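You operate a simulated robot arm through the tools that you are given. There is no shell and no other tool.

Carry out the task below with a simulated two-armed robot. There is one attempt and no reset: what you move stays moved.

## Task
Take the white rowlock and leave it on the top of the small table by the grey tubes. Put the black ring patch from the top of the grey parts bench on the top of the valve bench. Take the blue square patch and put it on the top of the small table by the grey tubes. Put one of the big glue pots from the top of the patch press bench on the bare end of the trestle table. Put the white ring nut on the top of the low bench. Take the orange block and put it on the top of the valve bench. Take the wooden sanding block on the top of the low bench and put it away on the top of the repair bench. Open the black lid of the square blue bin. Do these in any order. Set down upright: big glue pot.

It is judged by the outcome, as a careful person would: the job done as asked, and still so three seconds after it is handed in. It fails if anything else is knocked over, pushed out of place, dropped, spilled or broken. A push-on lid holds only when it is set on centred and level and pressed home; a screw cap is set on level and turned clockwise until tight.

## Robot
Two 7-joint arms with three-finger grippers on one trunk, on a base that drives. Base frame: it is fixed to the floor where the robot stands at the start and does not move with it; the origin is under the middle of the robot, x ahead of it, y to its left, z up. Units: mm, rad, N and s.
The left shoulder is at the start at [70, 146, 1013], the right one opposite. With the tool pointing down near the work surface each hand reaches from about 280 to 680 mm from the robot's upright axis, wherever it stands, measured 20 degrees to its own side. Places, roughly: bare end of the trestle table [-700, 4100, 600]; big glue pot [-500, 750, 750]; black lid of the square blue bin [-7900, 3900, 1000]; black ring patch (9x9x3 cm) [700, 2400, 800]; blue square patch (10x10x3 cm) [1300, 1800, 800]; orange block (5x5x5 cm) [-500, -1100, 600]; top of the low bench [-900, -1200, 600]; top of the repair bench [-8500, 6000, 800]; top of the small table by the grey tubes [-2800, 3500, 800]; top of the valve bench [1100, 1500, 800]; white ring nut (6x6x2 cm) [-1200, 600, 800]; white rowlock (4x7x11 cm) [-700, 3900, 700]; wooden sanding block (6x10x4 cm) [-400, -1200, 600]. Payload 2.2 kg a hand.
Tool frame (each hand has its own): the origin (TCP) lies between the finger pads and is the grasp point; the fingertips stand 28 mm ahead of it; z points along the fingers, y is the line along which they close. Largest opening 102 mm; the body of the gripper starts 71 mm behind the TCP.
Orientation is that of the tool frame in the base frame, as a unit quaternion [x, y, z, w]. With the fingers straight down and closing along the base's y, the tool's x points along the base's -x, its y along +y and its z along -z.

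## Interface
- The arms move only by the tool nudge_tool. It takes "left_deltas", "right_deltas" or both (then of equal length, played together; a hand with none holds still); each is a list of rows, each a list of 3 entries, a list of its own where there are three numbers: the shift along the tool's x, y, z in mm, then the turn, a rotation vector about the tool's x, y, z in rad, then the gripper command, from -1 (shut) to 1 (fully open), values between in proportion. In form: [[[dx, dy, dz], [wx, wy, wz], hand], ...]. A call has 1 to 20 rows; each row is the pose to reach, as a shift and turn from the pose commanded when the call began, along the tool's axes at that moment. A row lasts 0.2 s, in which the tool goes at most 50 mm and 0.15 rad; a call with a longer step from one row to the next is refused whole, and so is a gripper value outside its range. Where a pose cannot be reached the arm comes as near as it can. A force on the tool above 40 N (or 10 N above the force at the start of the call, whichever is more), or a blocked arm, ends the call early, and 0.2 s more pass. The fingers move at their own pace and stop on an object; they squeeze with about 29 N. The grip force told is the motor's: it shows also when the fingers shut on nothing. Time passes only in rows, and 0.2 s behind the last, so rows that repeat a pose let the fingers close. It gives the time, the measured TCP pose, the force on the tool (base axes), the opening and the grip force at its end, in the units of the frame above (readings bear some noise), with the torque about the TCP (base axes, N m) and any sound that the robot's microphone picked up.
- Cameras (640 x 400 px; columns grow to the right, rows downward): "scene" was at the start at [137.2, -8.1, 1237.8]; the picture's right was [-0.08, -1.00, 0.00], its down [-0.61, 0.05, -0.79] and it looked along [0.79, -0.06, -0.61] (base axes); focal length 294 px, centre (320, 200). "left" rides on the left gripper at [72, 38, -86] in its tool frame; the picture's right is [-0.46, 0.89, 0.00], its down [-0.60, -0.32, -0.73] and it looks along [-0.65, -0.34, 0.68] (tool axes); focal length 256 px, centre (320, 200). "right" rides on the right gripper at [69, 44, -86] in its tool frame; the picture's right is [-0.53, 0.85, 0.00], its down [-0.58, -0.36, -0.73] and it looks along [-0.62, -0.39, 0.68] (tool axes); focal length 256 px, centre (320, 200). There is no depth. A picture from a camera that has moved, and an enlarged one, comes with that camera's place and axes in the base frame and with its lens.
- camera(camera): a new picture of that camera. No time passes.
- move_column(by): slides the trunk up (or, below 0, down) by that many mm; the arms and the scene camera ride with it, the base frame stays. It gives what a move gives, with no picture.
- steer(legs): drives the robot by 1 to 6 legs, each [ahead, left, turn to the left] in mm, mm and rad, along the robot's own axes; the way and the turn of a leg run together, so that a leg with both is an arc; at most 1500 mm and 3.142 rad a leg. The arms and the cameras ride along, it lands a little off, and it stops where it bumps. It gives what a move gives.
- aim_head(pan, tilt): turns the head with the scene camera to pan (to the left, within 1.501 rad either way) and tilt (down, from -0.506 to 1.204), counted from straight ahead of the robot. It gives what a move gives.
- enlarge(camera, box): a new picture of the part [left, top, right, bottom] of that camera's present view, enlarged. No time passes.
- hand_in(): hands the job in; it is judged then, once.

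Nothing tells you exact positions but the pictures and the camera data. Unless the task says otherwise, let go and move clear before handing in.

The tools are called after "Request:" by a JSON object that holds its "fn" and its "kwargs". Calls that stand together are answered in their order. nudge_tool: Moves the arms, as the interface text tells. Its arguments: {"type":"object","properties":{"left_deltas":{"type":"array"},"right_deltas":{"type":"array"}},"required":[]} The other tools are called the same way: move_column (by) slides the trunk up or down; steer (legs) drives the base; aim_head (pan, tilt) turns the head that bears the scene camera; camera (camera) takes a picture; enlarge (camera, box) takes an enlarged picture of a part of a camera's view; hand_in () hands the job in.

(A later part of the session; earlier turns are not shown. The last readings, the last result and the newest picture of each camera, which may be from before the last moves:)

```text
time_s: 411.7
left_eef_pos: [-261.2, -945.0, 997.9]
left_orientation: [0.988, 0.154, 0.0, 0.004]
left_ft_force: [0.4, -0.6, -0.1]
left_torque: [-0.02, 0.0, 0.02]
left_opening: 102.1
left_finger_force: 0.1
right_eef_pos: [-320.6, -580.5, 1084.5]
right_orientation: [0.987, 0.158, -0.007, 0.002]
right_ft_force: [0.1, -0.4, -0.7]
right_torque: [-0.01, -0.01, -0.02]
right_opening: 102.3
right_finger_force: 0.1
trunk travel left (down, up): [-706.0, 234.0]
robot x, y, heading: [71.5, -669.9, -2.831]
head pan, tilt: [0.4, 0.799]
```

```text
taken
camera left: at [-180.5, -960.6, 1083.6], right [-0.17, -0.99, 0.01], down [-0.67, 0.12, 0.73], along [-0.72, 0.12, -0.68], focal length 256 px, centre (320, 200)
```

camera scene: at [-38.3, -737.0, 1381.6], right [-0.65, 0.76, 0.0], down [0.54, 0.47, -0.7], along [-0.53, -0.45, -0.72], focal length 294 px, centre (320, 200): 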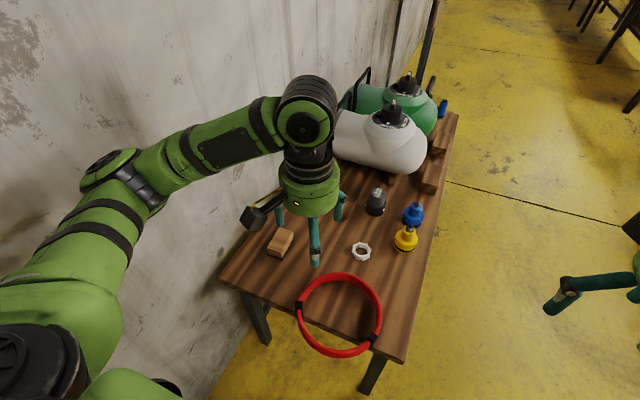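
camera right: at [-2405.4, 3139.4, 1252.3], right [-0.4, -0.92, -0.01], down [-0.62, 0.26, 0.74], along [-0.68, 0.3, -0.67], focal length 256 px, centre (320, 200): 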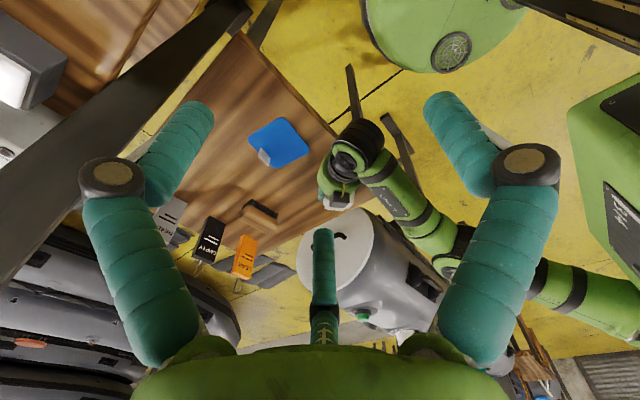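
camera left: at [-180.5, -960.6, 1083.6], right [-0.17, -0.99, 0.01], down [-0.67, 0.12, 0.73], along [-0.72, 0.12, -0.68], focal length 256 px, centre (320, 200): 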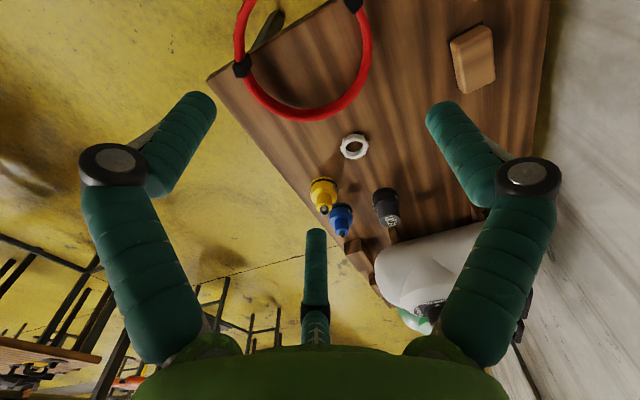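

The sanding block is at about (-374, -1188), 583 ahead and 357 left of me. I move 50 mm closer, lower the trunk with the left hand raised, and zoom in on the block.

Request:
{"fn": "nudge_tool", "kwargs": {"left_deltas": [[[0, 0, -30], [0, 0, 0], 1], [[0, 0, -60], [0, 0, 0], 1], [[0, 0, -80], [0, 0, 0], 1]]}}

Request:
{"fn": "steer", "kwargs": {"legs": [[50, 0, 0]]}}

Request:
{"fn": "move_column", "kwargs": {"by": -306}}

Request:
{"fn": "camera", "kwargs": {"camera": "scene"}}

Request:
{"fn": "camera", "kwargs": {"camera": "left"}}

```text
time_s: 412.5
left_eef_pos: [-259.8, -946.2, 1076.8]
left_orientation: [0.988, 0.156, 0.0, 0.003]
left_ft_force: [0.2, -0.4, 0.0]
left_torque: [-0.03, -0.02, 0.01]
left_opening: 102.2
left_finger_force: 0.2
right_eef_pos: [-320.7, -580.2, 1083.8]
right_orientation: [0.988, 0.157, -0.008, 0.001]
right_ft_force: [-0.2, 0.8, 0.3]
right_torque: [0.02, -0.01, -0.05]
right_opening: 102.3
right_finger_force: 0.1
trunk travel left (down, up): [-706.0, 234.0]
robot x, y, heading: [68.6, -666.1, -2.832]
head pan, tilt: [0.4, 0.799]
```

```text
time_s: 413.4
left_eef_pos: [-303.4, -960.4, 1079.9]
left_orientation: [0.988, 0.155, -0.002, 0.004]
left_ft_force: [1.4, 0.9, 0.3]
left_torque: [-0.02, 0.02, -0.01]
left_opening: 101.8
left_finger_force: 0.1
right_eef_pos: [-364.0, -594.2, 1086.0]
right_orientation: [0.988, 0.157, -0.011, 0.002]
right_ft_force: [1.0, -0.1, 0.3]
right_torque: [0.0, 0.0, 0.02]
right_opening: 102.0
right_finger_force: 0.0
trunk travel left (down, up): [-706.0, 234.0]
robot x, y, heading: [24.9, -681.3, -2.835]
head pan, tilt: [0.4, 0.799]
```

```text
time_s: 416.4
left_eef_pos: [-307.5, -958.7, 771.2]
left_orientation: [0.988, 0.155, -0.001, 0.003]
left_ft_force: [-0.5, -1.4, 0.7]
left_torque: [0.0, 0.02, 0.01]
left_opening: 102.1
left_finger_force: 0.0
right_eef_pos: [-368.1, -596.1, 777.7]
right_orientation: [0.987, 0.158, -0.009, 0.002]
right_ft_force: [0.5, 0.1, -0.2]
right_torque: [0.0, -0.01, -0.02]
right_opening: 102.3
right_finger_force: 0.0
trunk travel left (down, up): [-400.0, 540.0]
robot x, y, heading: [21.3, -683.8, -2.831]
head pan, tilt: [0.4, 0.799]
```

```text
taken
camera scene: at [-84.3, -751.7, 1075.7], right [-0.65, 0.76, 0.0], down [0.54, 0.47, -0.7], along [-0.53, -0.45, -0.72], focal length 294 px, centre (320, 200)
```

scene: 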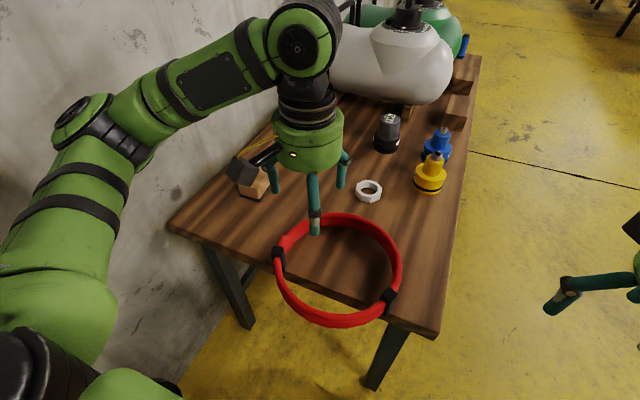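

```text
taken
camera left: at [-226.5, -974.5, 857.1], right [-0.17, -0.99, 0.01], down [-0.67, 0.12, 0.73], along [-0.72, 0.12, -0.68], focal length 256 px, centre (320, 200)
```

left: 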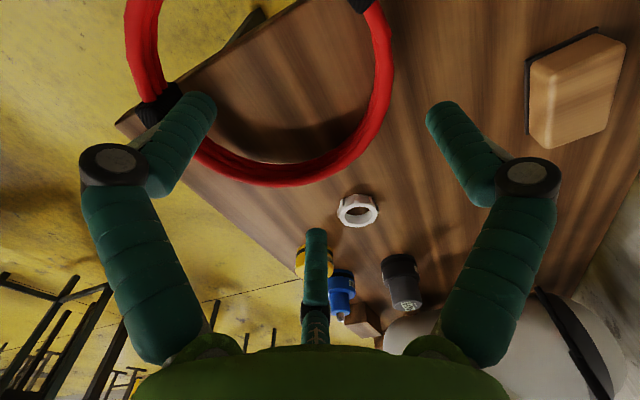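

I move the left hand over toward the block at safe height, then zoom in to measure its angle.

Request:
{"fn": "nudge_tool", "kwargs": {"left_deltas": [[[-27, 40, 0], [0, 0, 0.12], 1], [[-54, 79, 0], [0, 0, 0.24], 1], [[-80, 119, 0], [0, 0, 0.36], 1], [[-107, 158, 0], [0, 0, 0.48], 1], [[-120, 185, 0], [0, 0, 0.6], 1], [[-120, 185, 0], [0, 0, 0.74], 1], [[-120, 185, 0], [0, 0, 0.88], 1], [[-120, 185, 0], [0, 0, 1.02], 1], [[-120, 185, 0], [0, 0, 1.16], 1], [[-120, 185, 0], [0, 0, 1.3], 1], [[-120, 185, 0], [0, 0, 1.44], 1], [[-120, 185, 0], [0, 0, 1.57], 1], [[-120, 185, 0], [0, 0, 1.57], 1]]}}

Request:
{"fn": "camera", "kwargs": {"camera": "left"}}

Request:
{"fn": "camera", "kwargs": {"camera": "scene"}}

```text
time_s: 419.2
left_eef_pos: [-363.1, -1172.2, 773.6]
left_orientation: [0.807, -0.59, 0.003, 0.003]
left_ft_force: [0.8, 0.3, 0.2]
left_torque: [0.0, -0.01, 0.01]
left_opening: 102.1
left_finger_force: 0.0
right_eef_pos: [-367.2, -595.6, 778.9]
right_orientation: [0.988, 0.157, -0.009, 0.002]
right_ft_force: [-0.4, -0.2, 0.4]
right_torque: [-0.03, 0.02, 0.0]
right_opening: 101.9
right_finger_force: 0.1
trunk travel left (down, up): [-400.0, 540.0]
robot x, y, heading: [21.0, -684.0, -2.833]
head pan, tilt: [0.4, 0.799]
```

```text
taken
camera left: at [-378.8, -1253.9, 858.9], right [-0.98, 0.17, 0.0], down [0.12, 0.68, 0.73], along [0.13, 0.71, -0.69], focal length 256 px, centre (320, 200)
```

left: 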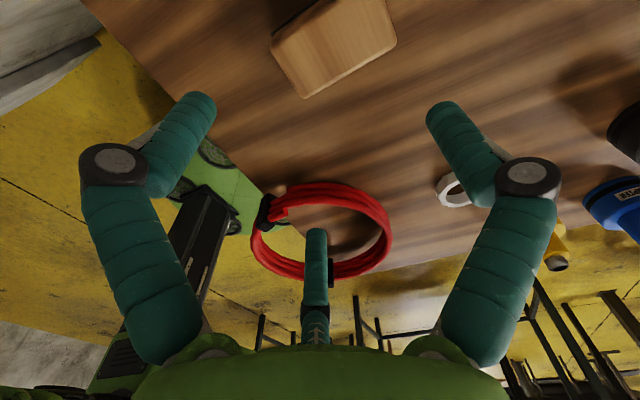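

```text
taken
camera scene: at [-84.4, -751.7, 1075.6], right [-0.65, 0.76, 0.0], down [0.54, 0.47, -0.7], along [-0.53, -0.45, -0.72], focal length 294 px, centre (320, 200)
```

scene: 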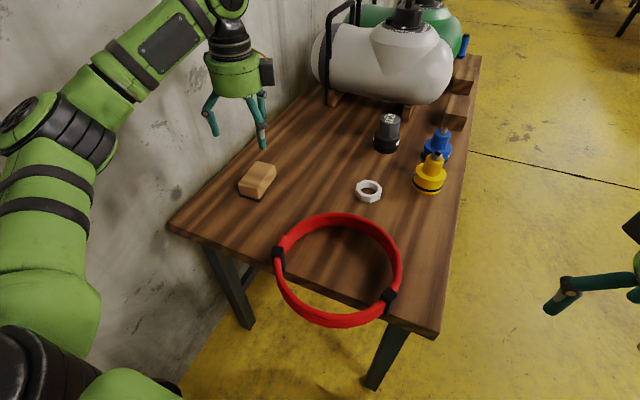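

Now I zoom both cameras on the sanding block.

Request:
{"fn": "enlarge", "kwargs": {"camera": "scene", "box": [200, 130, 320, 220]}}

Request:
{"fn": "enlarge", "kwargs": {"camera": "left", "box": [240, 0, 440, 120]}}

```text
4.44 times, centred on (260, 175) of scene
camera zoom: at [-84.4, -751.7, 1075.6], right [-0.65, 0.76, 0.0], down [0.54, 0.47, -0.7], along [-0.53, -0.45, -0.72], focal length 1308 px, centre (587, 311)
```

zoom: 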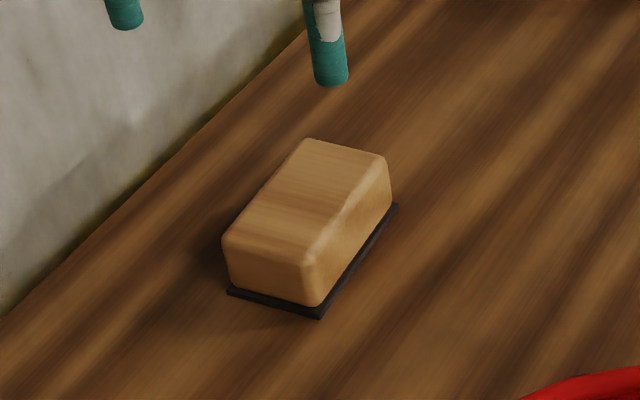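

```text
3.20 times, centred on (340, 60) of left
camera zoom: at [-378.8, -1253.9, 858.9], right [-0.98, 0.17, 0.0], down [0.12, 0.68, 0.73], along [0.13, 0.71, -0.69], focal length 819 px, centre (256, 648)
```

zoom: 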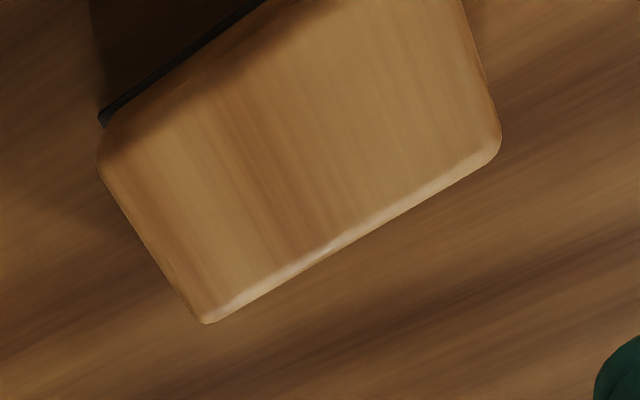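

The block's long axis matches the hand's closing line within 2°, centre about (-376, -1190). I place the hand so one finger meets the far end and two straddle the sides, and go down partway.

Request:
{"fn": "nudge_tool", "kwargs": {"left_deltas": [[[7, 16, 0], [0, 0, 0], 1], [[13, 31, 0], [0, 0, 0], 1], [[13, 31, 40], [0, 0, 0], 1], [[13, 31, 80], [0, 0, 0], 1], [[13, 31, 80], [0, 0, 0], 1]]}}

Request:
{"fn": "camera", "kwargs": {"camera": "left"}}

Request:
{"fn": "enlarge", "kwargs": {"camera": "scene", "box": [180, 80, 340, 220]}}

```text
time_s: 420.4
left_eef_pos: [-389.3, -1195.7, 694.8]
left_orientation: [0.808, -0.589, 0.002, 0.002]
left_ft_force: [-0.3, -0.8, 1.2]
left_torque: [0.01, 0.02, 0.01]
left_opening: 102.2
left_finger_force: 0.1
right_eef_pos: [-368.1, -596.5, 778.8]
right_orientation: [0.987, 0.158, -0.009, 0.003]
right_ft_force: [0.0, 0.3, 0.0]
right_torque: [0.04, 0.0, -0.02]
right_opening: 102.0
right_finger_force: 0.0
trunk travel left (down, up): [-400.0, 540.0]
robot x, y, heading: [23.7, -681.6, -2.838]
head pan, tilt: [0.4, 0.799]
```

```text
taken
camera left: at [-403.6, -1276.4, 779.9], right [-0.99, 0.17, 0.0], down [0.12, 0.68, 0.73], along [0.12, 0.71, -0.69], focal length 256 px, centre (320, 200)
```

left: 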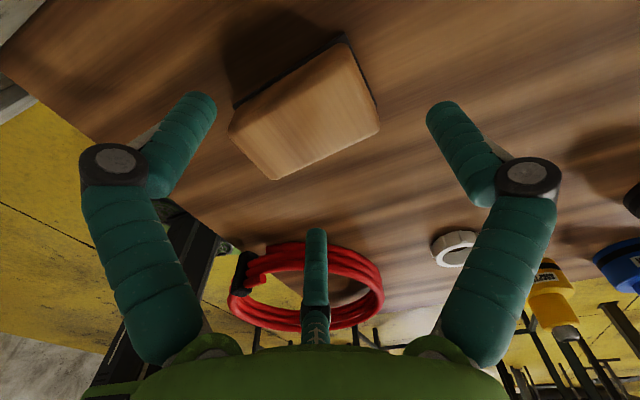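

```text
2.86 times, centred on (260, 150) of scene
camera zoom: at [-84.3, -751.5, 1075.7], right [-0.65, 0.76, 0.0], down [0.54, 0.47, -0.7], along [-0.53, -0.45, -0.72], focal length 841 px, centre (491, 343)
```

zoom: 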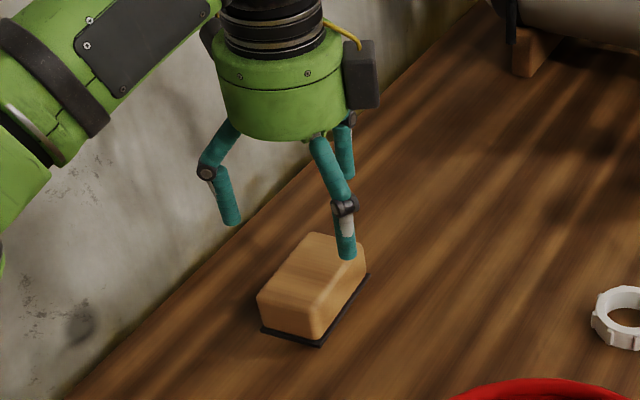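

I zoom the wrist view to verify the block's position relative to the fingers.

Request:
{"fn": "enlarge", "kwargs": {"camera": "left", "box": [210, 20, 410, 200]}}

```text
2.22 times, centred on (310, 110) of left
camera zoom: at [-403.6, -1276.4, 779.9], right [-0.99, 0.17, 0.0], down [0.12, 0.68, 0.73], along [0.12, 0.71, -0.69], focal length 569 px, centre (342, 400)
```

zoom: 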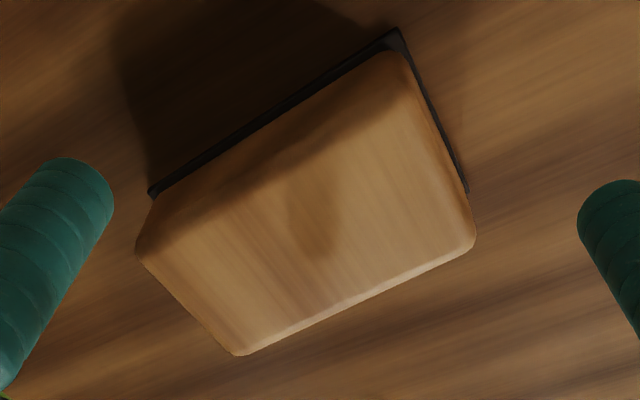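

The block centre is about 9 mm behind the hand's centre along its length; I shift 4 mm, descend to z 634 and close.

Request:
{"fn": "nudge_tool", "kwargs": {"left_deltas": [[[1, 4, 25], [0, 0, 0], 1], [[1, 4, 45], [0, 0, 0], 1], [[1, 4, 60], [0, 0, 0], 1], [[1, 4, 60], [0, 0, 0], 1]]}}

Request:
{"fn": "camera", "kwargs": {"camera": "left"}}

Request:
{"fn": "nudge_tool", "kwargs": {"left_deltas": [[[0, 0, 0], [0, 0, 0], 0.6], [[0, 0, 0], [0, 0, 0], 0.3], [[0, 0, 0], [0, 0, 0], -0.2], [[0, 0, 0], [0, 0, 0], -1], [[0, 0, 0], [0, 0, 0], -1]]}}

Request:
{"fn": "camera", "kwargs": {"camera": "left"}}

Request:
{"fn": "enlarge", "kwargs": {"camera": "scene", "box": [180, 80, 340, 220]}}

```text
time_s: 421.4
left_eef_pos: [-393.1, -1198.7, 633.6]
left_orientation: [0.808, -0.589, 0.003, 0.003]
left_ft_force: [-0.3, -0.9, 0.3]
left_torque: [-0.02, 0.01, -0.02]
left_opening: 101.7
left_finger_force: 0.1
right_eef_pos: [-367.6, -596.3, 778.6]
right_orientation: [0.988, 0.157, -0.009, 0.002]
right_ft_force: [-0.4, -0.1, 0.0]
right_torque: [0.02, 0.03, 0.01]
right_opening: 102.2
right_finger_force: 0.1
trunk travel left (down, up): [-400.0, 540.0]
robot x, y, heading: [21.1, -685.8, -2.837]
head pan, tilt: [0.4, 0.799]
```

```text
taken
camera left: at [-407.7, -1279.2, 719.2], right [-0.99, 0.17, 0.0], down [0.12, 0.68, 0.73], along [0.13, 0.72, -0.69], focal length 256 px, centre (320, 200)
```

left: 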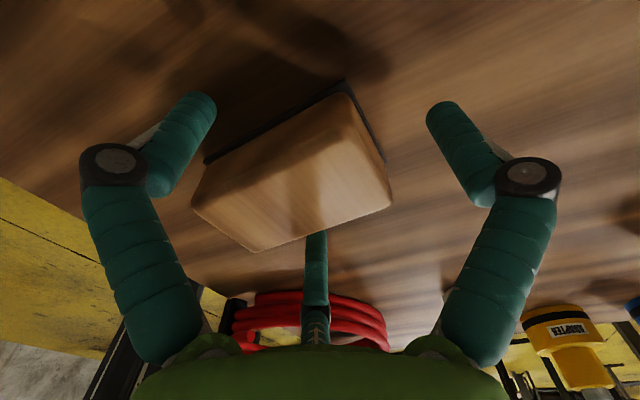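

```text
time_s: 422.6
left_eef_pos: [-392.3, -1197.6, 633.9]
left_orientation: [0.809, -0.588, 0.002, 0.003]
left_ft_force: [-0.7, -1.1, 2.4]
left_torque: [0.15, -0.08, 0.03]
left_opening: 60.7
left_finger_force: 29.3
right_eef_pos: [-368.4, -595.3, 779.2]
right_orientation: [0.987, 0.158, -0.009, 0.002]
right_ft_force: [-0.4, -0.1, -0.3]
right_torque: [0.0, -0.03, -0.03]
right_opening: 102.2
right_finger_force: 0.1
trunk travel left (down, up): [-400.0, 540.0]
robot x, y, heading: [21.6, -683.2, -2.834]
head pan, tilt: [0.4, 0.799]
```

```text
taken
camera left: at [-407.6, -1279.0, 719.8], right [-0.99, 0.17, 0.0], down [0.12, 0.68, 0.73], along [0.13, 0.72, -0.69], focal length 256 px, centre (320, 200)
```

left: 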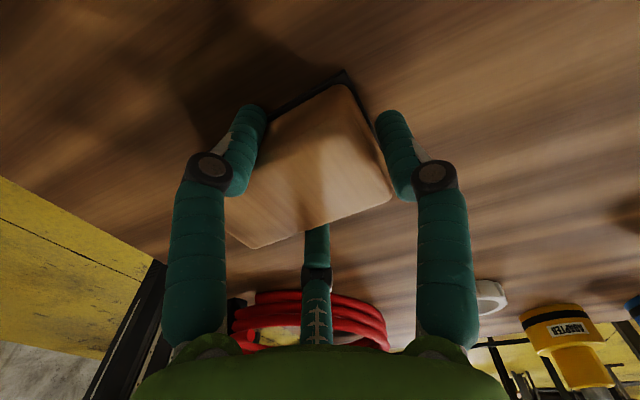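

```text
2.86 times, centred on (260, 150) of scene
camera zoom: at [-84.1, -751.4, 1075.7], right [-0.65, 0.76, 0.0], down [0.54, 0.47, -0.7], along [-0.53, -0.45, -0.72], focal length 841 px, centre (491, 343)
```

zoom: 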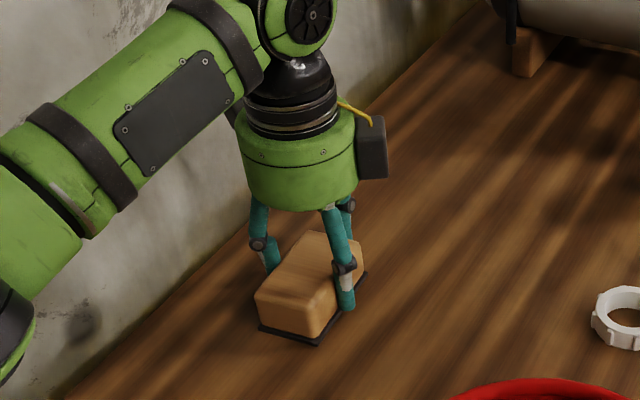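

The block is gripped as planned (opening 60.7 mm). I lift and check.

Request:
{"fn": "nudge_tool", "kwargs": {"left_deltas": [[[0, 0, -10], [0, 0, 0], -1], [[0, 0, -30], [0, 0, 0], -1], [[0, 0, -70], [0, 0, 0], -1], [[0, 0, -110], [0, 0, 0], -1], [[0, 0, -110], [0, 0, 0], -1]]}}

Request:
{"fn": "camera", "kwargs": {"camera": "left"}}

Request:
{"fn": "camera", "kwargs": {"camera": "scene"}}

```text
time_s: 423.8
left_eef_pos: [-392.0, -1197.0, 741.9]
left_orientation: [0.808, -0.589, 0.003, 0.003]
left_ft_force: [-0.8, 0.4, -0.6]
left_torque: [0.03, 0.01, 0.0]
left_opening: 60.7
left_finger_force: 28.7
right_eef_pos: [-366.6, -596.5, 778.1]
right_orientation: [0.988, 0.157, -0.008, 0.002]
right_ft_force: [0.0, -1.2, 0.1]
right_torque: [0.01, 0.01, 0.01]
right_opening: 101.9
right_finger_force: 0.1
trunk travel left (down, up): [-400.0, 540.0]
robot x, y, heading: [22.5, -679.4, -2.831]
head pan, tilt: [0.4, 0.799]
```

```text
taken
camera left: at [-406.8, -1279.7, 828.6], right [-0.99, 0.17, 0.0], down [0.11, 0.68, 0.73], along [0.13, 0.72, -0.69], focal length 256 px, centre (320, 200)
```

left: 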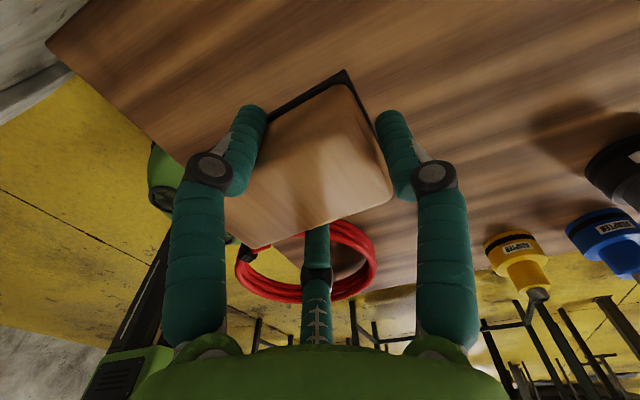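

```text
taken
camera scene: at [-84.7, -752.2, 1075.5], right [-0.65, 0.76, 0.0], down [0.54, 0.47, -0.7], along [-0.53, -0.45, -0.72], focal length 294 px, centre (320, 200)
```

scene: 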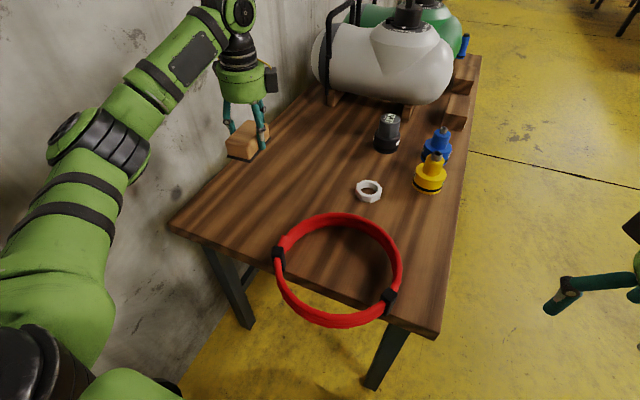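

The sanding block is held well. I bring the hand in, raise the trunk, and then drive along the front aisle toward the far end.

Request:
{"fn": "nudge_tool", "kwargs": {"left_deltas": [[[-20, -18, -10], [0, 0, -0.14], -1], [[-42, -37, -20], [0, 0, -0.28], -1], [[-66, -57, -20], [0, 0, -0.42], -1], [[-92, -79, -20], [0, 0, -0.56], -1], [[-120, -104, -20], [0, 0, -0.7], -1], [[-148, -128, -20], [0, 0, -0.84], -1], [[-176, -152, -20], [0, 0, -0.98], -1], [[-176, -152, -20], [0, 0, -1.12], -1], [[-176, -152, -20], [0, 0, -1.26], -1], [[-176, -152, -20], [0, 0, -1.4], -1], [[-176, -152, -20], [0, 0, -1.54], -1], [[-176, -152, -20], [0, 0, -1.57], -1]]}}

Request:
{"fn": "move_column", "kwargs": {"by": 306}}

Request:
{"fn": "steer", "kwargs": {"legs": [[-60, 0, 0], [0, -750, 0]]}}

Request:
{"fn": "aim_head", "kwargs": {"pan": 0.0, "tilt": 0.3}}

Request:
{"fn": "camera", "kwargs": {"camera": "scene"}}

```text
time_s: 426.4
left_eef_pos: [-302.0, -982.3, 761.8]
left_orientation: [0.988, 0.156, -0.001, 0.004]
left_ft_force: [0.4, 0.1, 0.1]
left_torque: [-0.02, -0.02, -0.01]
left_opening: 60.7
left_finger_force: 28.7
right_eef_pos: [-367.6, -596.0, 778.6]
right_orientation: [0.988, 0.157, -0.007, 0.002]
right_ft_force: [0.0, 0.5, -0.7]
right_torque: [-0.01, 0.03, 0.01]
right_opening: 101.7
right_finger_force: 0.0
trunk travel left (down, up): [-400.0, 540.0]
robot x, y, heading: [24.1, -681.9, -2.833]
head pan, tilt: [0.4, 0.799]
```

```text
time_s: 429.5
left_eef_pos: [-302.3, -983.7, 1068.0]
left_orientation: [0.988, 0.155, 0.0, 0.004]
left_ft_force: [0.6, -1.0, -0.8]
left_torque: [0.01, -0.01, 0.0]
left_opening: 60.6
left_finger_force: 28.5
right_eef_pos: [-367.4, -596.1, 1083.6]
right_orientation: [0.988, 0.157, -0.007, 0.002]
right_ft_force: [-0.1, -0.3, -0.1]
right_torque: [-0.02, 0.03, 0.0]
right_opening: 101.7
right_finger_force: 0.0
trunk travel left (down, up): [-706.0, 234.0]
robot x, y, heading: [25.5, -677.6, -2.834]
head pan, tilt: [0.4, 0.799]
```

```text
time_s: 434.1
left_eef_pos: [-473.5, -248.5, 1068.5]
left_orientation: [0.988, 0.156, 0.0, 0.003]
left_ft_force: [-0.2, 0.9, -0.4]
left_torque: [-0.02, 0.0, 0.01]
left_opening: 60.4
left_finger_force: 28.7
right_eef_pos: [-540.0, 137.6, 1084.9]
right_orientation: [0.987, 0.16, -0.008, 0.002]
right_ft_force: [-0.1, 0.2, 0.6]
right_torque: [0.01, 0.01, -0.01]
right_opening: 101.8
right_finger_force: 0.1
trunk travel left (down, up): [-706.0, 234.0]
robot x, y, heading: [-149.5, 50.1, -2.827]
head pan, tilt: [0.4, 0.799]
```

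```text
time_s: 435.1
left_eef_pos: [-474.1, -247.9, 1067.5]
left_orientation: [0.988, 0.156, 0.0, 0.003]
left_ft_force: [-0.1, 0.3, -1.3]
left_torque: [0.02, -0.01, -0.03]
left_opening: 60.4
left_finger_force: 28.7
right_eef_pos: [-540.4, 137.8, 1084.3]
right_orientation: [0.987, 0.158, -0.008, 0.002]
right_ft_force: [0.3, 0.2, 0.2]
right_torque: [0.04, 0.03, 0.04]
right_opening: 102.0
right_finger_force: 0.0
trunk travel left (down, up): [-706.0, 234.0]
robot x, y, heading: [-149.6, 52.7, -2.83]
head pan, tilt: [0.0, 0.3]
```

```text
taken
camera scene: at [-284.4, 7.1, 1425.9], right [-0.31, 0.95, 0.0], down [0.28, 0.09, -0.95], along [-0.91, -0.29, -0.3], focal length 294 px, centre (320, 200)
```

scene: 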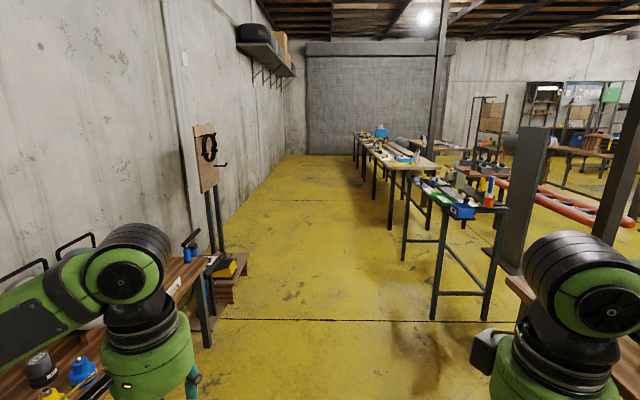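

The aisle is clear to the roller door. I drive ahead 6 m along it.

Request:
{"fn": "steer", "kwargs": {"legs": [[1500, 0, 0], [1500, 0, 0]]}}

Request:
{"fn": "camera", "kwargs": {"camera": "scene"}}

```text
time_s: 449.4
left_eef_pos: [-3301.2, -1175.7, 1068.1]
left_orientation: [0.987, 0.159, 0.0, 0.004]
left_ft_force: [1.1, -0.3, -1.6]
left_torque: [-0.05, 0.0, -0.02]
left_opening: 60.8
left_finger_force: 28.5
right_eef_pos: [-3370.2, -787.8, 1083.4]
right_orientation: [0.987, 0.162, -0.009, 0.002]
right_ft_force: [-0.6, 0.0, -0.1]
right_torque: [0.01, 0.01, 0.03]
right_opening: 102.0
right_finger_force: 0.1
trunk travel left (down, up): [-706.0, 234.0]
robot x, y, heading: [-2979.4, -869.3, -2.822]
head pan, tilt: [0.0, 0.3]
```

```text
taken
camera scene: at [-3113.7, -917.7, 1426.0], right [-0.31, 0.95, 0.0], down [0.28, 0.09, -0.96], along [-0.91, -0.3, -0.3], focal length 294 px, centre (320, 200)
```

scene: 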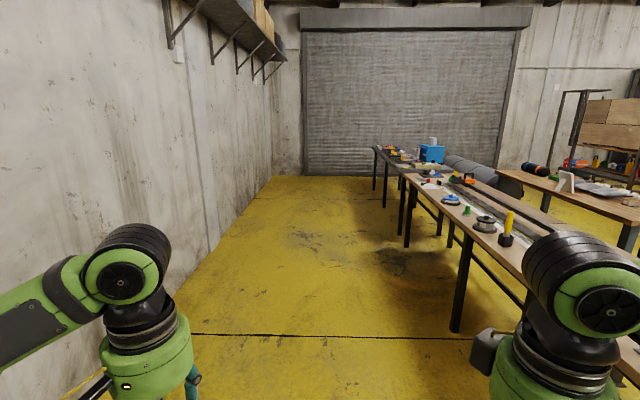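

I continue along the aisle toward the roller door.

Request:
{"fn": "steer", "kwargs": {"legs": [[1500, 0, 0], [1500, 0, 0], [1300, 0, 0]]}}

Request:
{"fn": "aim_head", "kwargs": {"pan": -0.6, "tilt": 0.3}}

Request:
{"fn": "camera", "kwargs": {"camera": "scene"}}

Request:
{"fn": "aim_head", "kwargs": {"pan": -1.3, "tilt": 0.3}}

Request:
{"fn": "camera", "kwargs": {"camera": "scene"}}

```text
time_s: 470.0
left_eef_pos: [-7358.8, -2576.6, 1069.0]
left_orientation: [0.986, 0.168, -0.001, 0.004]
left_ft_force: [0.9, 0.0, -1.3]
left_torque: [-0.05, 0.01, 0.02]
left_opening: 60.5
left_finger_force: 28.8
right_eef_pos: [-7433.7, -2191.9, 1084.4]
right_orientation: [0.985, 0.171, -0.009, 0.003]
right_ft_force: [-0.7, -0.9, 0.5]
right_torque: [-0.05, -0.03, -0.05]
right_opening: 102.1
right_finger_force: 0.0
trunk travel left (down, up): [-706.0, 234.0]
robot x, y, heading: [-7040.1, -2270.0, -2.805]
head pan, tilt: [0.0, 0.3]
```

```text
time_s: 471.0
left_eef_pos: [-7359.6, -2576.9, 1067.6]
left_orientation: [0.986, 0.169, 0.0, 0.004]
left_ft_force: [-0.1, 0.5, -1.0]
left_torque: [-0.02, 0.03, 0.02]
left_opening: 60.5
left_finger_force: 28.9
right_eef_pos: [-7433.4, -2193.6, 1086.1]
right_orientation: [0.985, 0.171, -0.008, 0.002]
right_ft_force: [0.7, 0.6, 0.9]
right_torque: [0.02, 0.0, -0.01]
right_opening: 102.2
right_finger_force: 0.1
trunk travel left (down, up): [-706.0, 234.0]
robot x, y, heading: [-7040.3, -2267.6, -2.806]
head pan, tilt: [-0.6, 0.3]
```

```text
taken
camera scene: at [-7177.8, -2261.8, 1426.0], right [0.26, 0.97, 0.0], down [0.29, -0.08, -0.96], along [-0.92, 0.25, -0.3], focal length 294 px, centre (320, 200)
```

scene: 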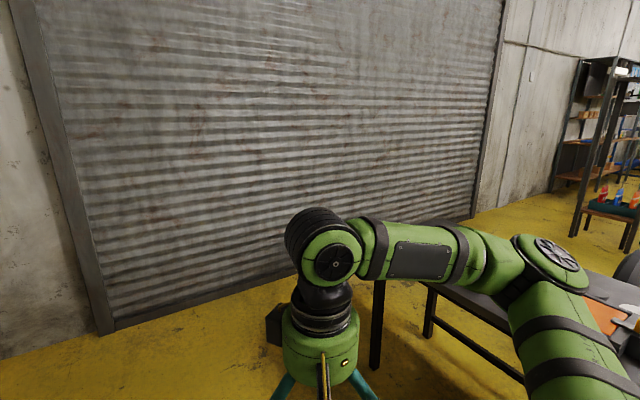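

```text
time_s: 472.1
left_eef_pos: [-7358.2, -2577.2, 1067.4]
left_orientation: [0.986, 0.169, 0.0, 0.004]
left_ft_force: [0.1, 0.0, -1.5]
left_torque: [-0.05, 0.0, 0.02]
left_opening: 60.7
left_finger_force: 28.8
right_eef_pos: [-7433.5, -2192.0, 1083.9]
right_orientation: [0.985, 0.171, -0.008, 0.001]
right_ft_force: [0.1, -0.5, 1.0]
right_torque: [0.02, -0.02, 0.02]
right_opening: 102.2
right_finger_force: 0.0
trunk travel left (down, up): [-706.0, 234.0]
robot x, y, heading: [-7041.2, -2266.8, -2.805]
head pan, tilt: [-1.3, 0.3]
```

```text
taken
camera scene: at [-7141.1, -2209.4, 1426.0], right [0.82, 0.57, 0.0], down [0.17, -0.24, -0.96], along [-0.55, 0.78, -0.3], focal length 294 px, centre (320, 200)
```

scene: 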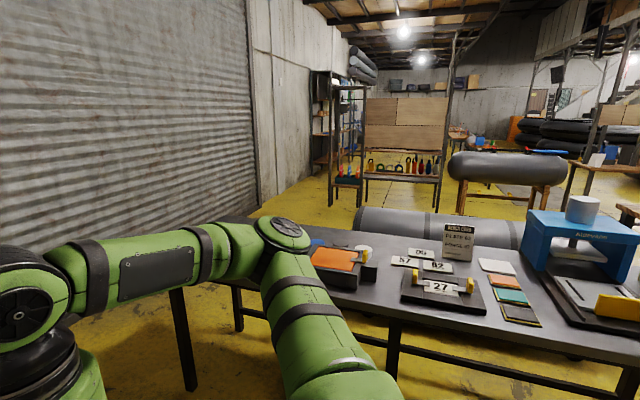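

The roller door is about 2.3 m ahead and the bench row ends about 1.2 m before it. I drive into that gap and turn right to look up the room.

Request:
{"fn": "steer", "kwargs": {"legs": [[1500, 0, 0], [150, 0, 0], [0, 0, -1.592]]}}

Request:
{"fn": "aim_head", "kwargs": {"pan": 0.0, "tilt": 0.3}}

Request:
{"fn": "camera", "kwargs": {"camera": "scene"}}

```text
time_s: 484.3
left_eef_pos: [-8903.6, -2477.4, 1067.5]
left_orientation: [0.809, -0.588, -0.003, 0.003]
left_ft_force: [0.3, -0.2, -0.9]
left_torque: [0.01, 0.01, -0.01]
left_opening: 60.6
left_finger_force: 29.1
right_eef_pos: [-8518.8, -2411.5, 1084.8]
right_orientation: [0.81, -0.586, -0.007, -0.005]
right_ft_force: [0.1, -0.3, -0.9]
right_torque: [0.01, 0.01, 0.02]
right_opening: 102.0
right_finger_force: 0.0
trunk travel left (down, up): [-706.0, 234.0]
robot x, y, heading: [-8605.2, -2803.0, 1.879]
head pan, tilt: [-1.3, 0.3]
```

```text
time_s: 485.8
left_eef_pos: [-8905.1, -2477.0, 1068.2]
left_orientation: [0.808, -0.589, -0.003, 0.002]
left_ft_force: [-0.8, -0.5, -1.1]
left_torque: [0.03, 0.02, 0.0]
left_opening: 60.7
left_finger_force: 29.0
right_eef_pos: [-8518.3, -2411.7, 1084.6]
right_orientation: [0.81, -0.587, -0.007, -0.004]
right_ft_force: [0.2, 0.2, -0.5]
right_torque: [0.02, -0.03, -0.02]
right_opening: 102.3
right_finger_force: 0.0
trunk travel left (down, up): [-706.0, 234.0]
robot x, y, heading: [-8603.5, -2803.3, 1.881]
head pan, tilt: [0.0, 0.3]
```

```text
taken
camera scene: at [-8647.1, -2667.8, 1426.0], right [0.95, 0.31, 0.0], down [0.09, -0.28, -0.96], along [-0.29, 0.91, -0.3], focal length 294 px, centre (320, 200)
```

scene: 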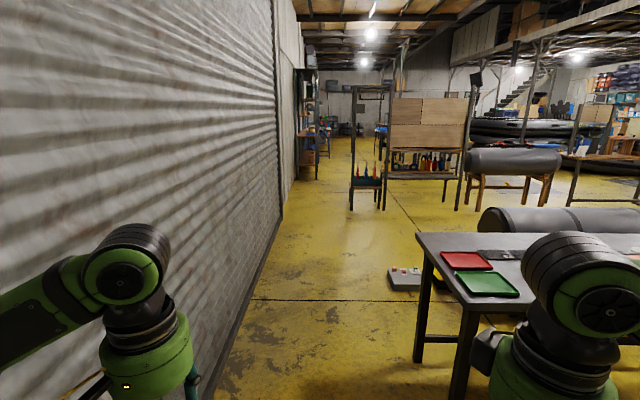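

The passage between the door and the bench row leads up the room with a tool rack beyond. I drive ahead 2.7 m and look around for the bin and repair bench.

Request:
{"fn": "steer", "kwargs": {"legs": [[1500, 0, 0.004], [1200, 0, 0]]}}

Request:
{"fn": "aim_head", "kwargs": {"pan": -0.5, "tilt": 0.25}}

Request:
{"fn": "camera", "kwargs": {"camera": "scene"}}

Request:
{"fn": "aim_head", "kwargs": {"pan": -1.2, "tilt": 0.25}}

Request:
{"fn": "camera", "kwargs": {"camera": "scene"}}

```text
time_s: 498.9
left_eef_pos: [-9729.0, 103.2, 1068.0]
left_orientation: [0.805, -0.593, -0.003, 0.002]
left_ft_force: [0.1, -0.3, -1.3]
left_torque: [-0.01, 0.0, -0.01]
left_opening: 60.7
left_finger_force: 29.0
right_eef_pos: [-9343.0, 166.4, 1084.2]
right_orientation: [0.808, -0.589, -0.008, -0.005]
right_ft_force: [-0.7, 0.6, 0.5]
right_torque: [0.02, -0.02, 0.0]
right_opening: 101.9
right_finger_force: 0.0
trunk travel left (down, up): [-706.0, 234.0]
robot x, y, heading: [-9433.2, -223.3, 1.875]
head pan, tilt: [0.0, 0.3]
```

```text
time_s: 499.9
left_eef_pos: [-9730.7, 103.6, 1067.2]
left_orientation: [0.806, -0.592, -0.002, 0.003]
left_ft_force: [-0.3, 0.1, -0.2]
left_torque: [-0.01, 0.04, 0.03]
left_opening: 60.7
left_finger_force: 29.4
right_eef_pos: [-9342.0, 166.8, 1084.9]
right_orientation: [0.808, -0.589, -0.007, -0.004]
right_ft_force: [-0.4, 0.0, 0.0]
right_torque: [0.03, -0.02, -0.06]
right_opening: 102.1
right_finger_force: 0.0
trunk travel left (down, up): [-706.0, 234.0]
robot x, y, heading: [-9431.8, -223.9, 1.873]
head pan, tilt: [-0.499, 0.25]
```

```text
taken
camera scene: at [-9427.5, -86.2, 1430.7], right [0.98, -0.19, 0.0], down [-0.05, -0.24, -0.97], along [0.19, 0.95, -0.25], focal length 294 px, centre (320, 200)
```

scene: 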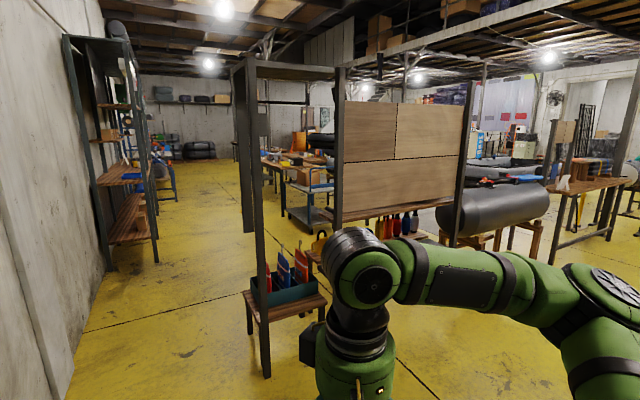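

```text
time_s: 500.9
left_eef_pos: [-9730.6, 103.4, 1068.3]
left_orientation: [0.807, -0.591, -0.003, 0.003]
left_ft_force: [0.0, 0.0, -1.7]
left_torque: [0.01, 0.0, -0.05]
left_opening: 60.6
left_finger_force: 28.8
right_eef_pos: [-9341.6, 166.3, 1085.0]
right_orientation: [0.808, -0.59, -0.007, -0.003]
right_ft_force: [-0.6, 0.3, 0.0]
right_torque: [0.0, -0.03, -0.03]
right_opening: 102.2
right_finger_force: 0.1
trunk travel left (down, up): [-706.0, 234.0]
robot x, y, heading: [-9431.1, -224.7, 1.874]
head pan, tilt: [-1.201, 0.25]
```

```text
taken
camera scene: at [-9372.6, -119.4, 1430.7], right [0.62, -0.78, 0.0], down [-0.19, -0.15, -0.97], along [0.76, 0.6, -0.25], focal length 294 px, centre (320, 200)
```

scene: 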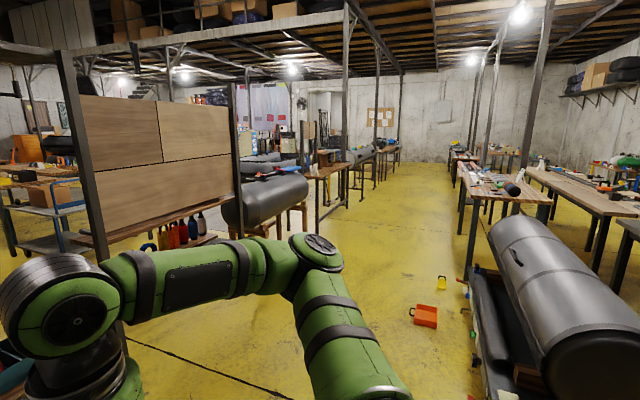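

A tool rack narrows the way ahead, and my elbows stick out sideways. I'll pull the hands in, turn to face along the room so I'm slimmer, and strafe past the rack.

Request:
{"fn": "nudge_tool", "kwargs": {"left_deltas": [[[30, 0, 0], [0, 0, 0], -1], [[60, 0, 0], [0, 0, 0], -1], [[80, 0, 0], [0, 0, 0], -1], [[80, 0, 0], [0, 0, 0], -1]], "right_deltas": [[[10, 0, 0], [0, 0, 0], 1], [[20, 0, 0], [0, 0, 0], 1], [[20, 0, 0], [0, 0, 0], 1], [[20, 0, 0], [0, 0, 0], 1]]}}

Request:
{"fn": "steer", "kwargs": {"legs": [[0, -200, 0], [0, 0, -1.56], [-295, 0, 0]]}}

Request:
{"fn": "aim_head", "kwargs": {"pan": 1.3, "tilt": 0.4}}

Request:
{"fn": "camera", "kwargs": {"camera": "scene"}}

```text
time_s: 501.9
left_eef_pos: [-9706.1, 27.0, 1068.7]
left_orientation: [0.806, -0.592, -0.002, 0.002]
left_ft_force: [0.9, -0.7, -0.7]
left_torque: [-0.03, 0.06, 0.01]
left_opening: 60.3
left_finger_force: 28.4
right_eef_pos: [-9335.5, 146.9, 1084.2]
right_orientation: [0.808, -0.59, -0.007, -0.003]
right_ft_force: [0.0, -0.3, 0.4]
right_torque: [0.0, 0.01, 0.0]
right_opening: 101.9
right_finger_force: 0.1
trunk travel left (down, up): [-706.0, 234.0]
robot x, y, heading: [-9431.0, -222.9, 1.879]
head pan, tilt: [-1.201, 0.25]
```

```text
time_s: 508.9
left_eef_pos: [-9274.5, 20.6, 1067.6]
left_orientation: [-0.162, 0.987, 0.003, 0.0]
left_ft_force: [0.6, -0.4, -2.0]
left_torque: [-0.01, 0.01, -0.03]
left_opening: 60.8
left_finger_force: 28.9
right_eef_pos: [-9146.1, -345.2, 1083.1]
right_orientation: [-0.165, 0.986, 0.002, 0.007]
right_ft_force: [0.3, -0.1, -0.2]
right_torque: [-0.01, 0.03, -0.01]
right_opening: 102.1
right_finger_force: 0.0
trunk travel left (down, up): [-706.0, 234.0]
robot x, y, heading: [-9516.8, -258.9, 0.325]
head pan, tilt: [-1.201, 0.25]
```

```text
time_s: 511.2
left_eef_pos: [-9275.5, 20.6, 1068.2]
left_orientation: [-0.162, 0.987, 0.003, 0.0]
left_ft_force: [0.5, -1.0, -1.5]
left_torque: [0.04, 0.04, 0.0]
left_opening: 60.2
left_finger_force: 29.4
right_eef_pos: [-9146.3, -345.2, 1084.3]
right_orientation: [-0.165, 0.986, 0.003, 0.008]
right_ft_force: [-1.2, -0.1, 0.1]
right_torque: [0.0, -0.02, 0.0]
right_opening: 101.9
right_finger_force: 0.2
trunk travel left (down, up): [-706.0, 234.0]
robot x, y, heading: [-9521.9, -258.1, 0.329]
head pan, tilt: [1.3, 0.4]
```

```text
taken
camera scene: at [-9477.1, -151.2, 1416.7], right [1.0, 0.05, 0.0], down [0.02, -0.39, -0.92], along [-0.05, 0.92, -0.39], focal length 294 px, centre (320, 200)
```

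scene: 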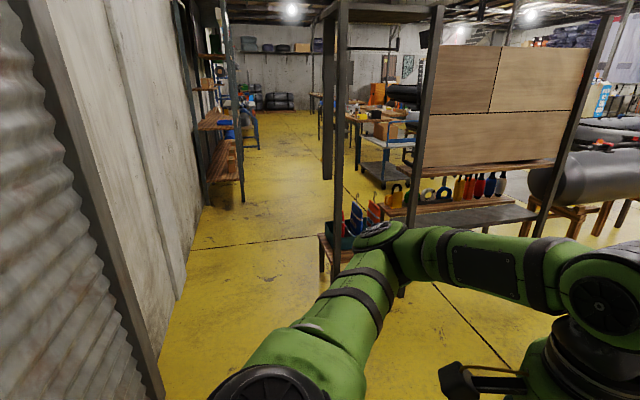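

There is a clear lane between wall and rack. I correct the heading slightly and strafe left past the rack.

Request:
{"fn": "steer", "kwargs": {"legs": [[0, 0, -0.015], [0, 1300, 0]]}}

Request:
{"fn": "camera", "kwargs": {"camera": "scene"}}

```text
time_s: 518.1
left_eef_pos: [-9662.3, 1257.0, 1069.4]
left_orientation: [-0.152, 0.988, 0.003, 0.0]
left_ft_force: [0.7, -0.7, -1.7]
left_torque: [0.01, 0.0, 0.01]
left_opening: 60.6
left_finger_force: 29.3
right_eef_pos: [-9541.5, 889.6, 1084.4]
right_orientation: [-0.155, 0.988, 0.002, 0.008]
right_ft_force: [-0.2, -0.2, 0.4]
right_torque: [0.0, -0.03, -0.04]
right_opening: 101.7
right_finger_force: 0.0
trunk travel left (down, up): [-706.0, 234.0]
robot x, y, heading: [-9915.1, 982.9, 0.311]
head pan, tilt: [1.3, 0.4]
```

```text
taken
camera scene: at [-9868.1, 1089.7, 1416.7], right [1.0, 0.03, 0.0], down [0.01, -0.39, -0.92], along [-0.03, 0.92, -0.39], focal length 294 px, centre (320, 200)
```

scene: 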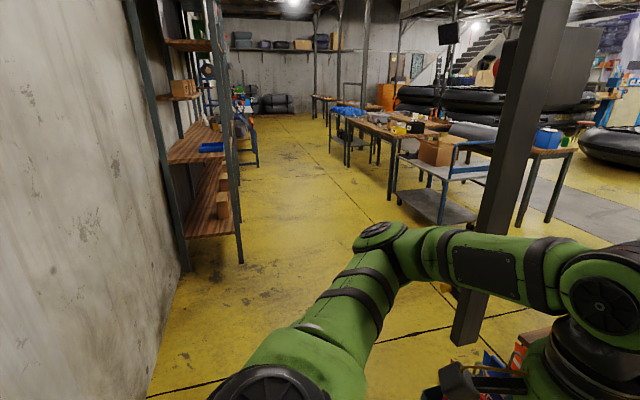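

I see the blue bin on a table to the right at around (548,138) in the image, a trolley, and benches beyond. I zoom to identify the repair bench and the bin.

Request:
{"fn": "enlarge", "kwargs": {"camera": "scene", "box": [300, 70, 480, 210]}}

Request:
{"fn": "enlarge", "kwargs": {"camera": "scene", "box": [490, 90, 640, 200]}}

```text
2.86 times, centred on (390, 140) of scene
camera zoom: at [-9868.1, 1089.7, 1416.7], right [1.0, 0.03, 0.0], down [0.01, -0.39, -0.92], along [-0.03, 0.92, -0.39], focal length 841 px, centre (120, 371)
```

zoom: 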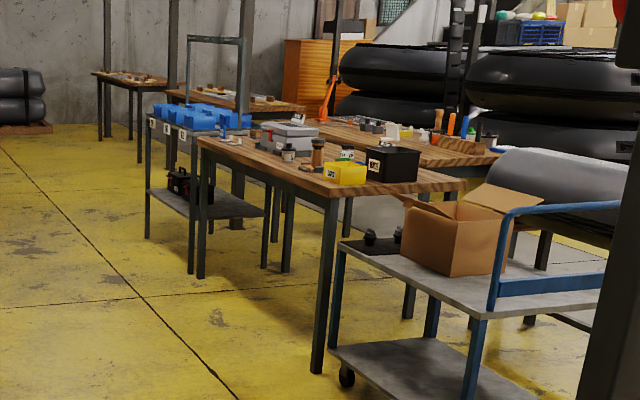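

```text
3.64 times, centred on (565, 145) of scene
camera zoom: at [-9868.1, 1089.7, 1416.7], right [1.0, 0.03, 0.0], down [0.01, -0.39, -0.92], along [-0.03, 0.92, -0.39], focal length 1070 px, centre (-571, 400)
```

zoom: 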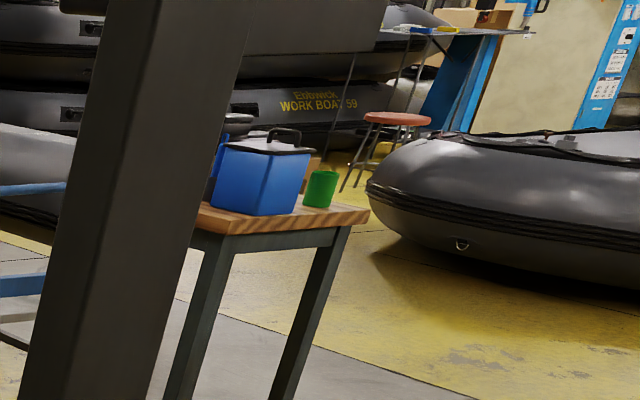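

The blue bin with its lid and handle stands on a wooden table on the right, and the repair bench is likely the bench with the clamp and bottles further back. I move on past the rack and look again.

Request:
{"fn": "steer", "kwargs": {"legs": [[0, 1330, 0]]}}

Request:
{"fn": "aim_head", "kwargs": {"pan": 0.2, "tilt": 0.3}}

Request:
{"fn": "camera", "kwargs": {"camera": "scene"}}

Request:
{"fn": "aim_head", "kwargs": {"pan": 1.0, "tilt": 0.3}}

Request:
{"fn": "camera", "kwargs": {"camera": "scene"}}

```text
time_s: 524.8
left_eef_pos: [-10060.5, 2526.3, 1068.5]
left_orientation: [-0.153, 0.988, 0.003, 0.0]
left_ft_force: [0.0, -0.1, -1.0]
left_torque: [0.01, 0.01, 0.0]
left_opening: 60.2
left_finger_force: 28.7
right_eef_pos: [-9941.1, 2157.5, 1083.3]
right_orientation: [-0.155, 0.988, 0.002, 0.009]
right_ft_force: [-0.2, 0.2, 0.2]
right_torque: [-0.01, -0.03, 0.02]
right_opening: 102.0
right_finger_force: 0.0
trunk travel left (down, up): [-706.0, 234.0]
robot x, y, heading: [-10314.0, 2251.7, 0.306]
head pan, tilt: [1.3, 0.4]
```

```text
time_s: 526.1
left_eef_pos: [-10061.3, 2526.5, 1068.5]
left_orientation: [-0.152, 0.988, 0.004, -0.001]
left_ft_force: [0.1, 0.5, -0.3]
left_torque: [0.0, -0.01, 0.0]
left_opening: 60.6
left_finger_force: 29.4
right_eef_pos: [-9940.6, 2157.8, 1082.9]
right_orientation: [-0.155, 0.988, 0.003, 0.008]
right_ft_force: [-1.6, -0.3, -0.8]
right_torque: [0.05, 0.01, -0.03]
right_opening: 101.8
right_finger_force: 0.1
trunk travel left (down, up): [-706.0, 234.0]
robot x, y, heading: [-10312.7, 2251.0, 0.306]
head pan, tilt: [0.201, 0.3]
```

```text
taken
camera scene: at [-10182.1, 2311.3, 1425.9], right [0.48, -0.87, 0.0], down [-0.26, -0.14, -0.96], along [0.84, 0.46, -0.3], focal length 294 px, centre (320, 200)
```

scene: 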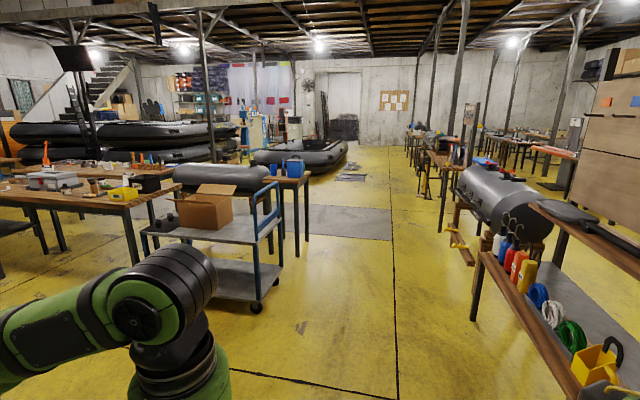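

```text
time_s: 527.2
left_eef_pos: [-10060.4, 2526.4, 1068.4]
left_orientation: [-0.152, 0.988, 0.003, -0.001]
left_ft_force: [0.1, 0.2, -0.9]
left_torque: [-0.03, 0.0, 0.01]
left_opening: 60.7
left_finger_force: 28.5
right_eef_pos: [-9940.9, 2156.9, 1083.4]
right_orientation: [-0.155, 0.988, 0.002, 0.008]
right_ft_force: [0.5, 0.3, -0.4]
right_torque: [0.01, 0.0, 0.01]
right_opening: 102.1
right_finger_force: 0.0
trunk travel left (down, up): [-706.0, 234.0]
robot x, y, heading: [-10318.2, 2251.7, 0.308]
head pan, tilt: [1.0, 0.3]
```

```text
taken
camera scene: at [-10239.1, 2356.0, 1426.0], right [0.96, -0.26, 0.0], down [-0.08, -0.29, -0.96], along [0.25, 0.92, -0.3], focal length 294 px, centre (320, 200)
```

scene: 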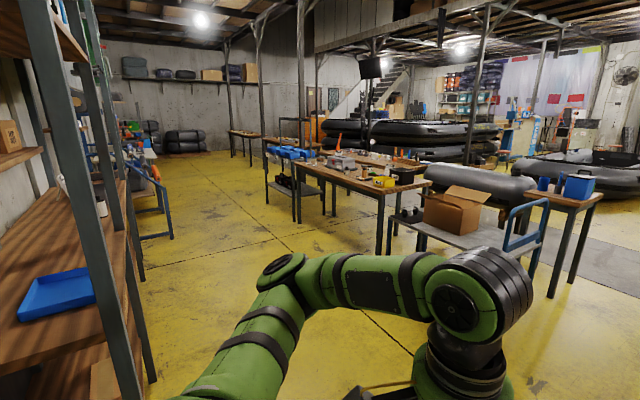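

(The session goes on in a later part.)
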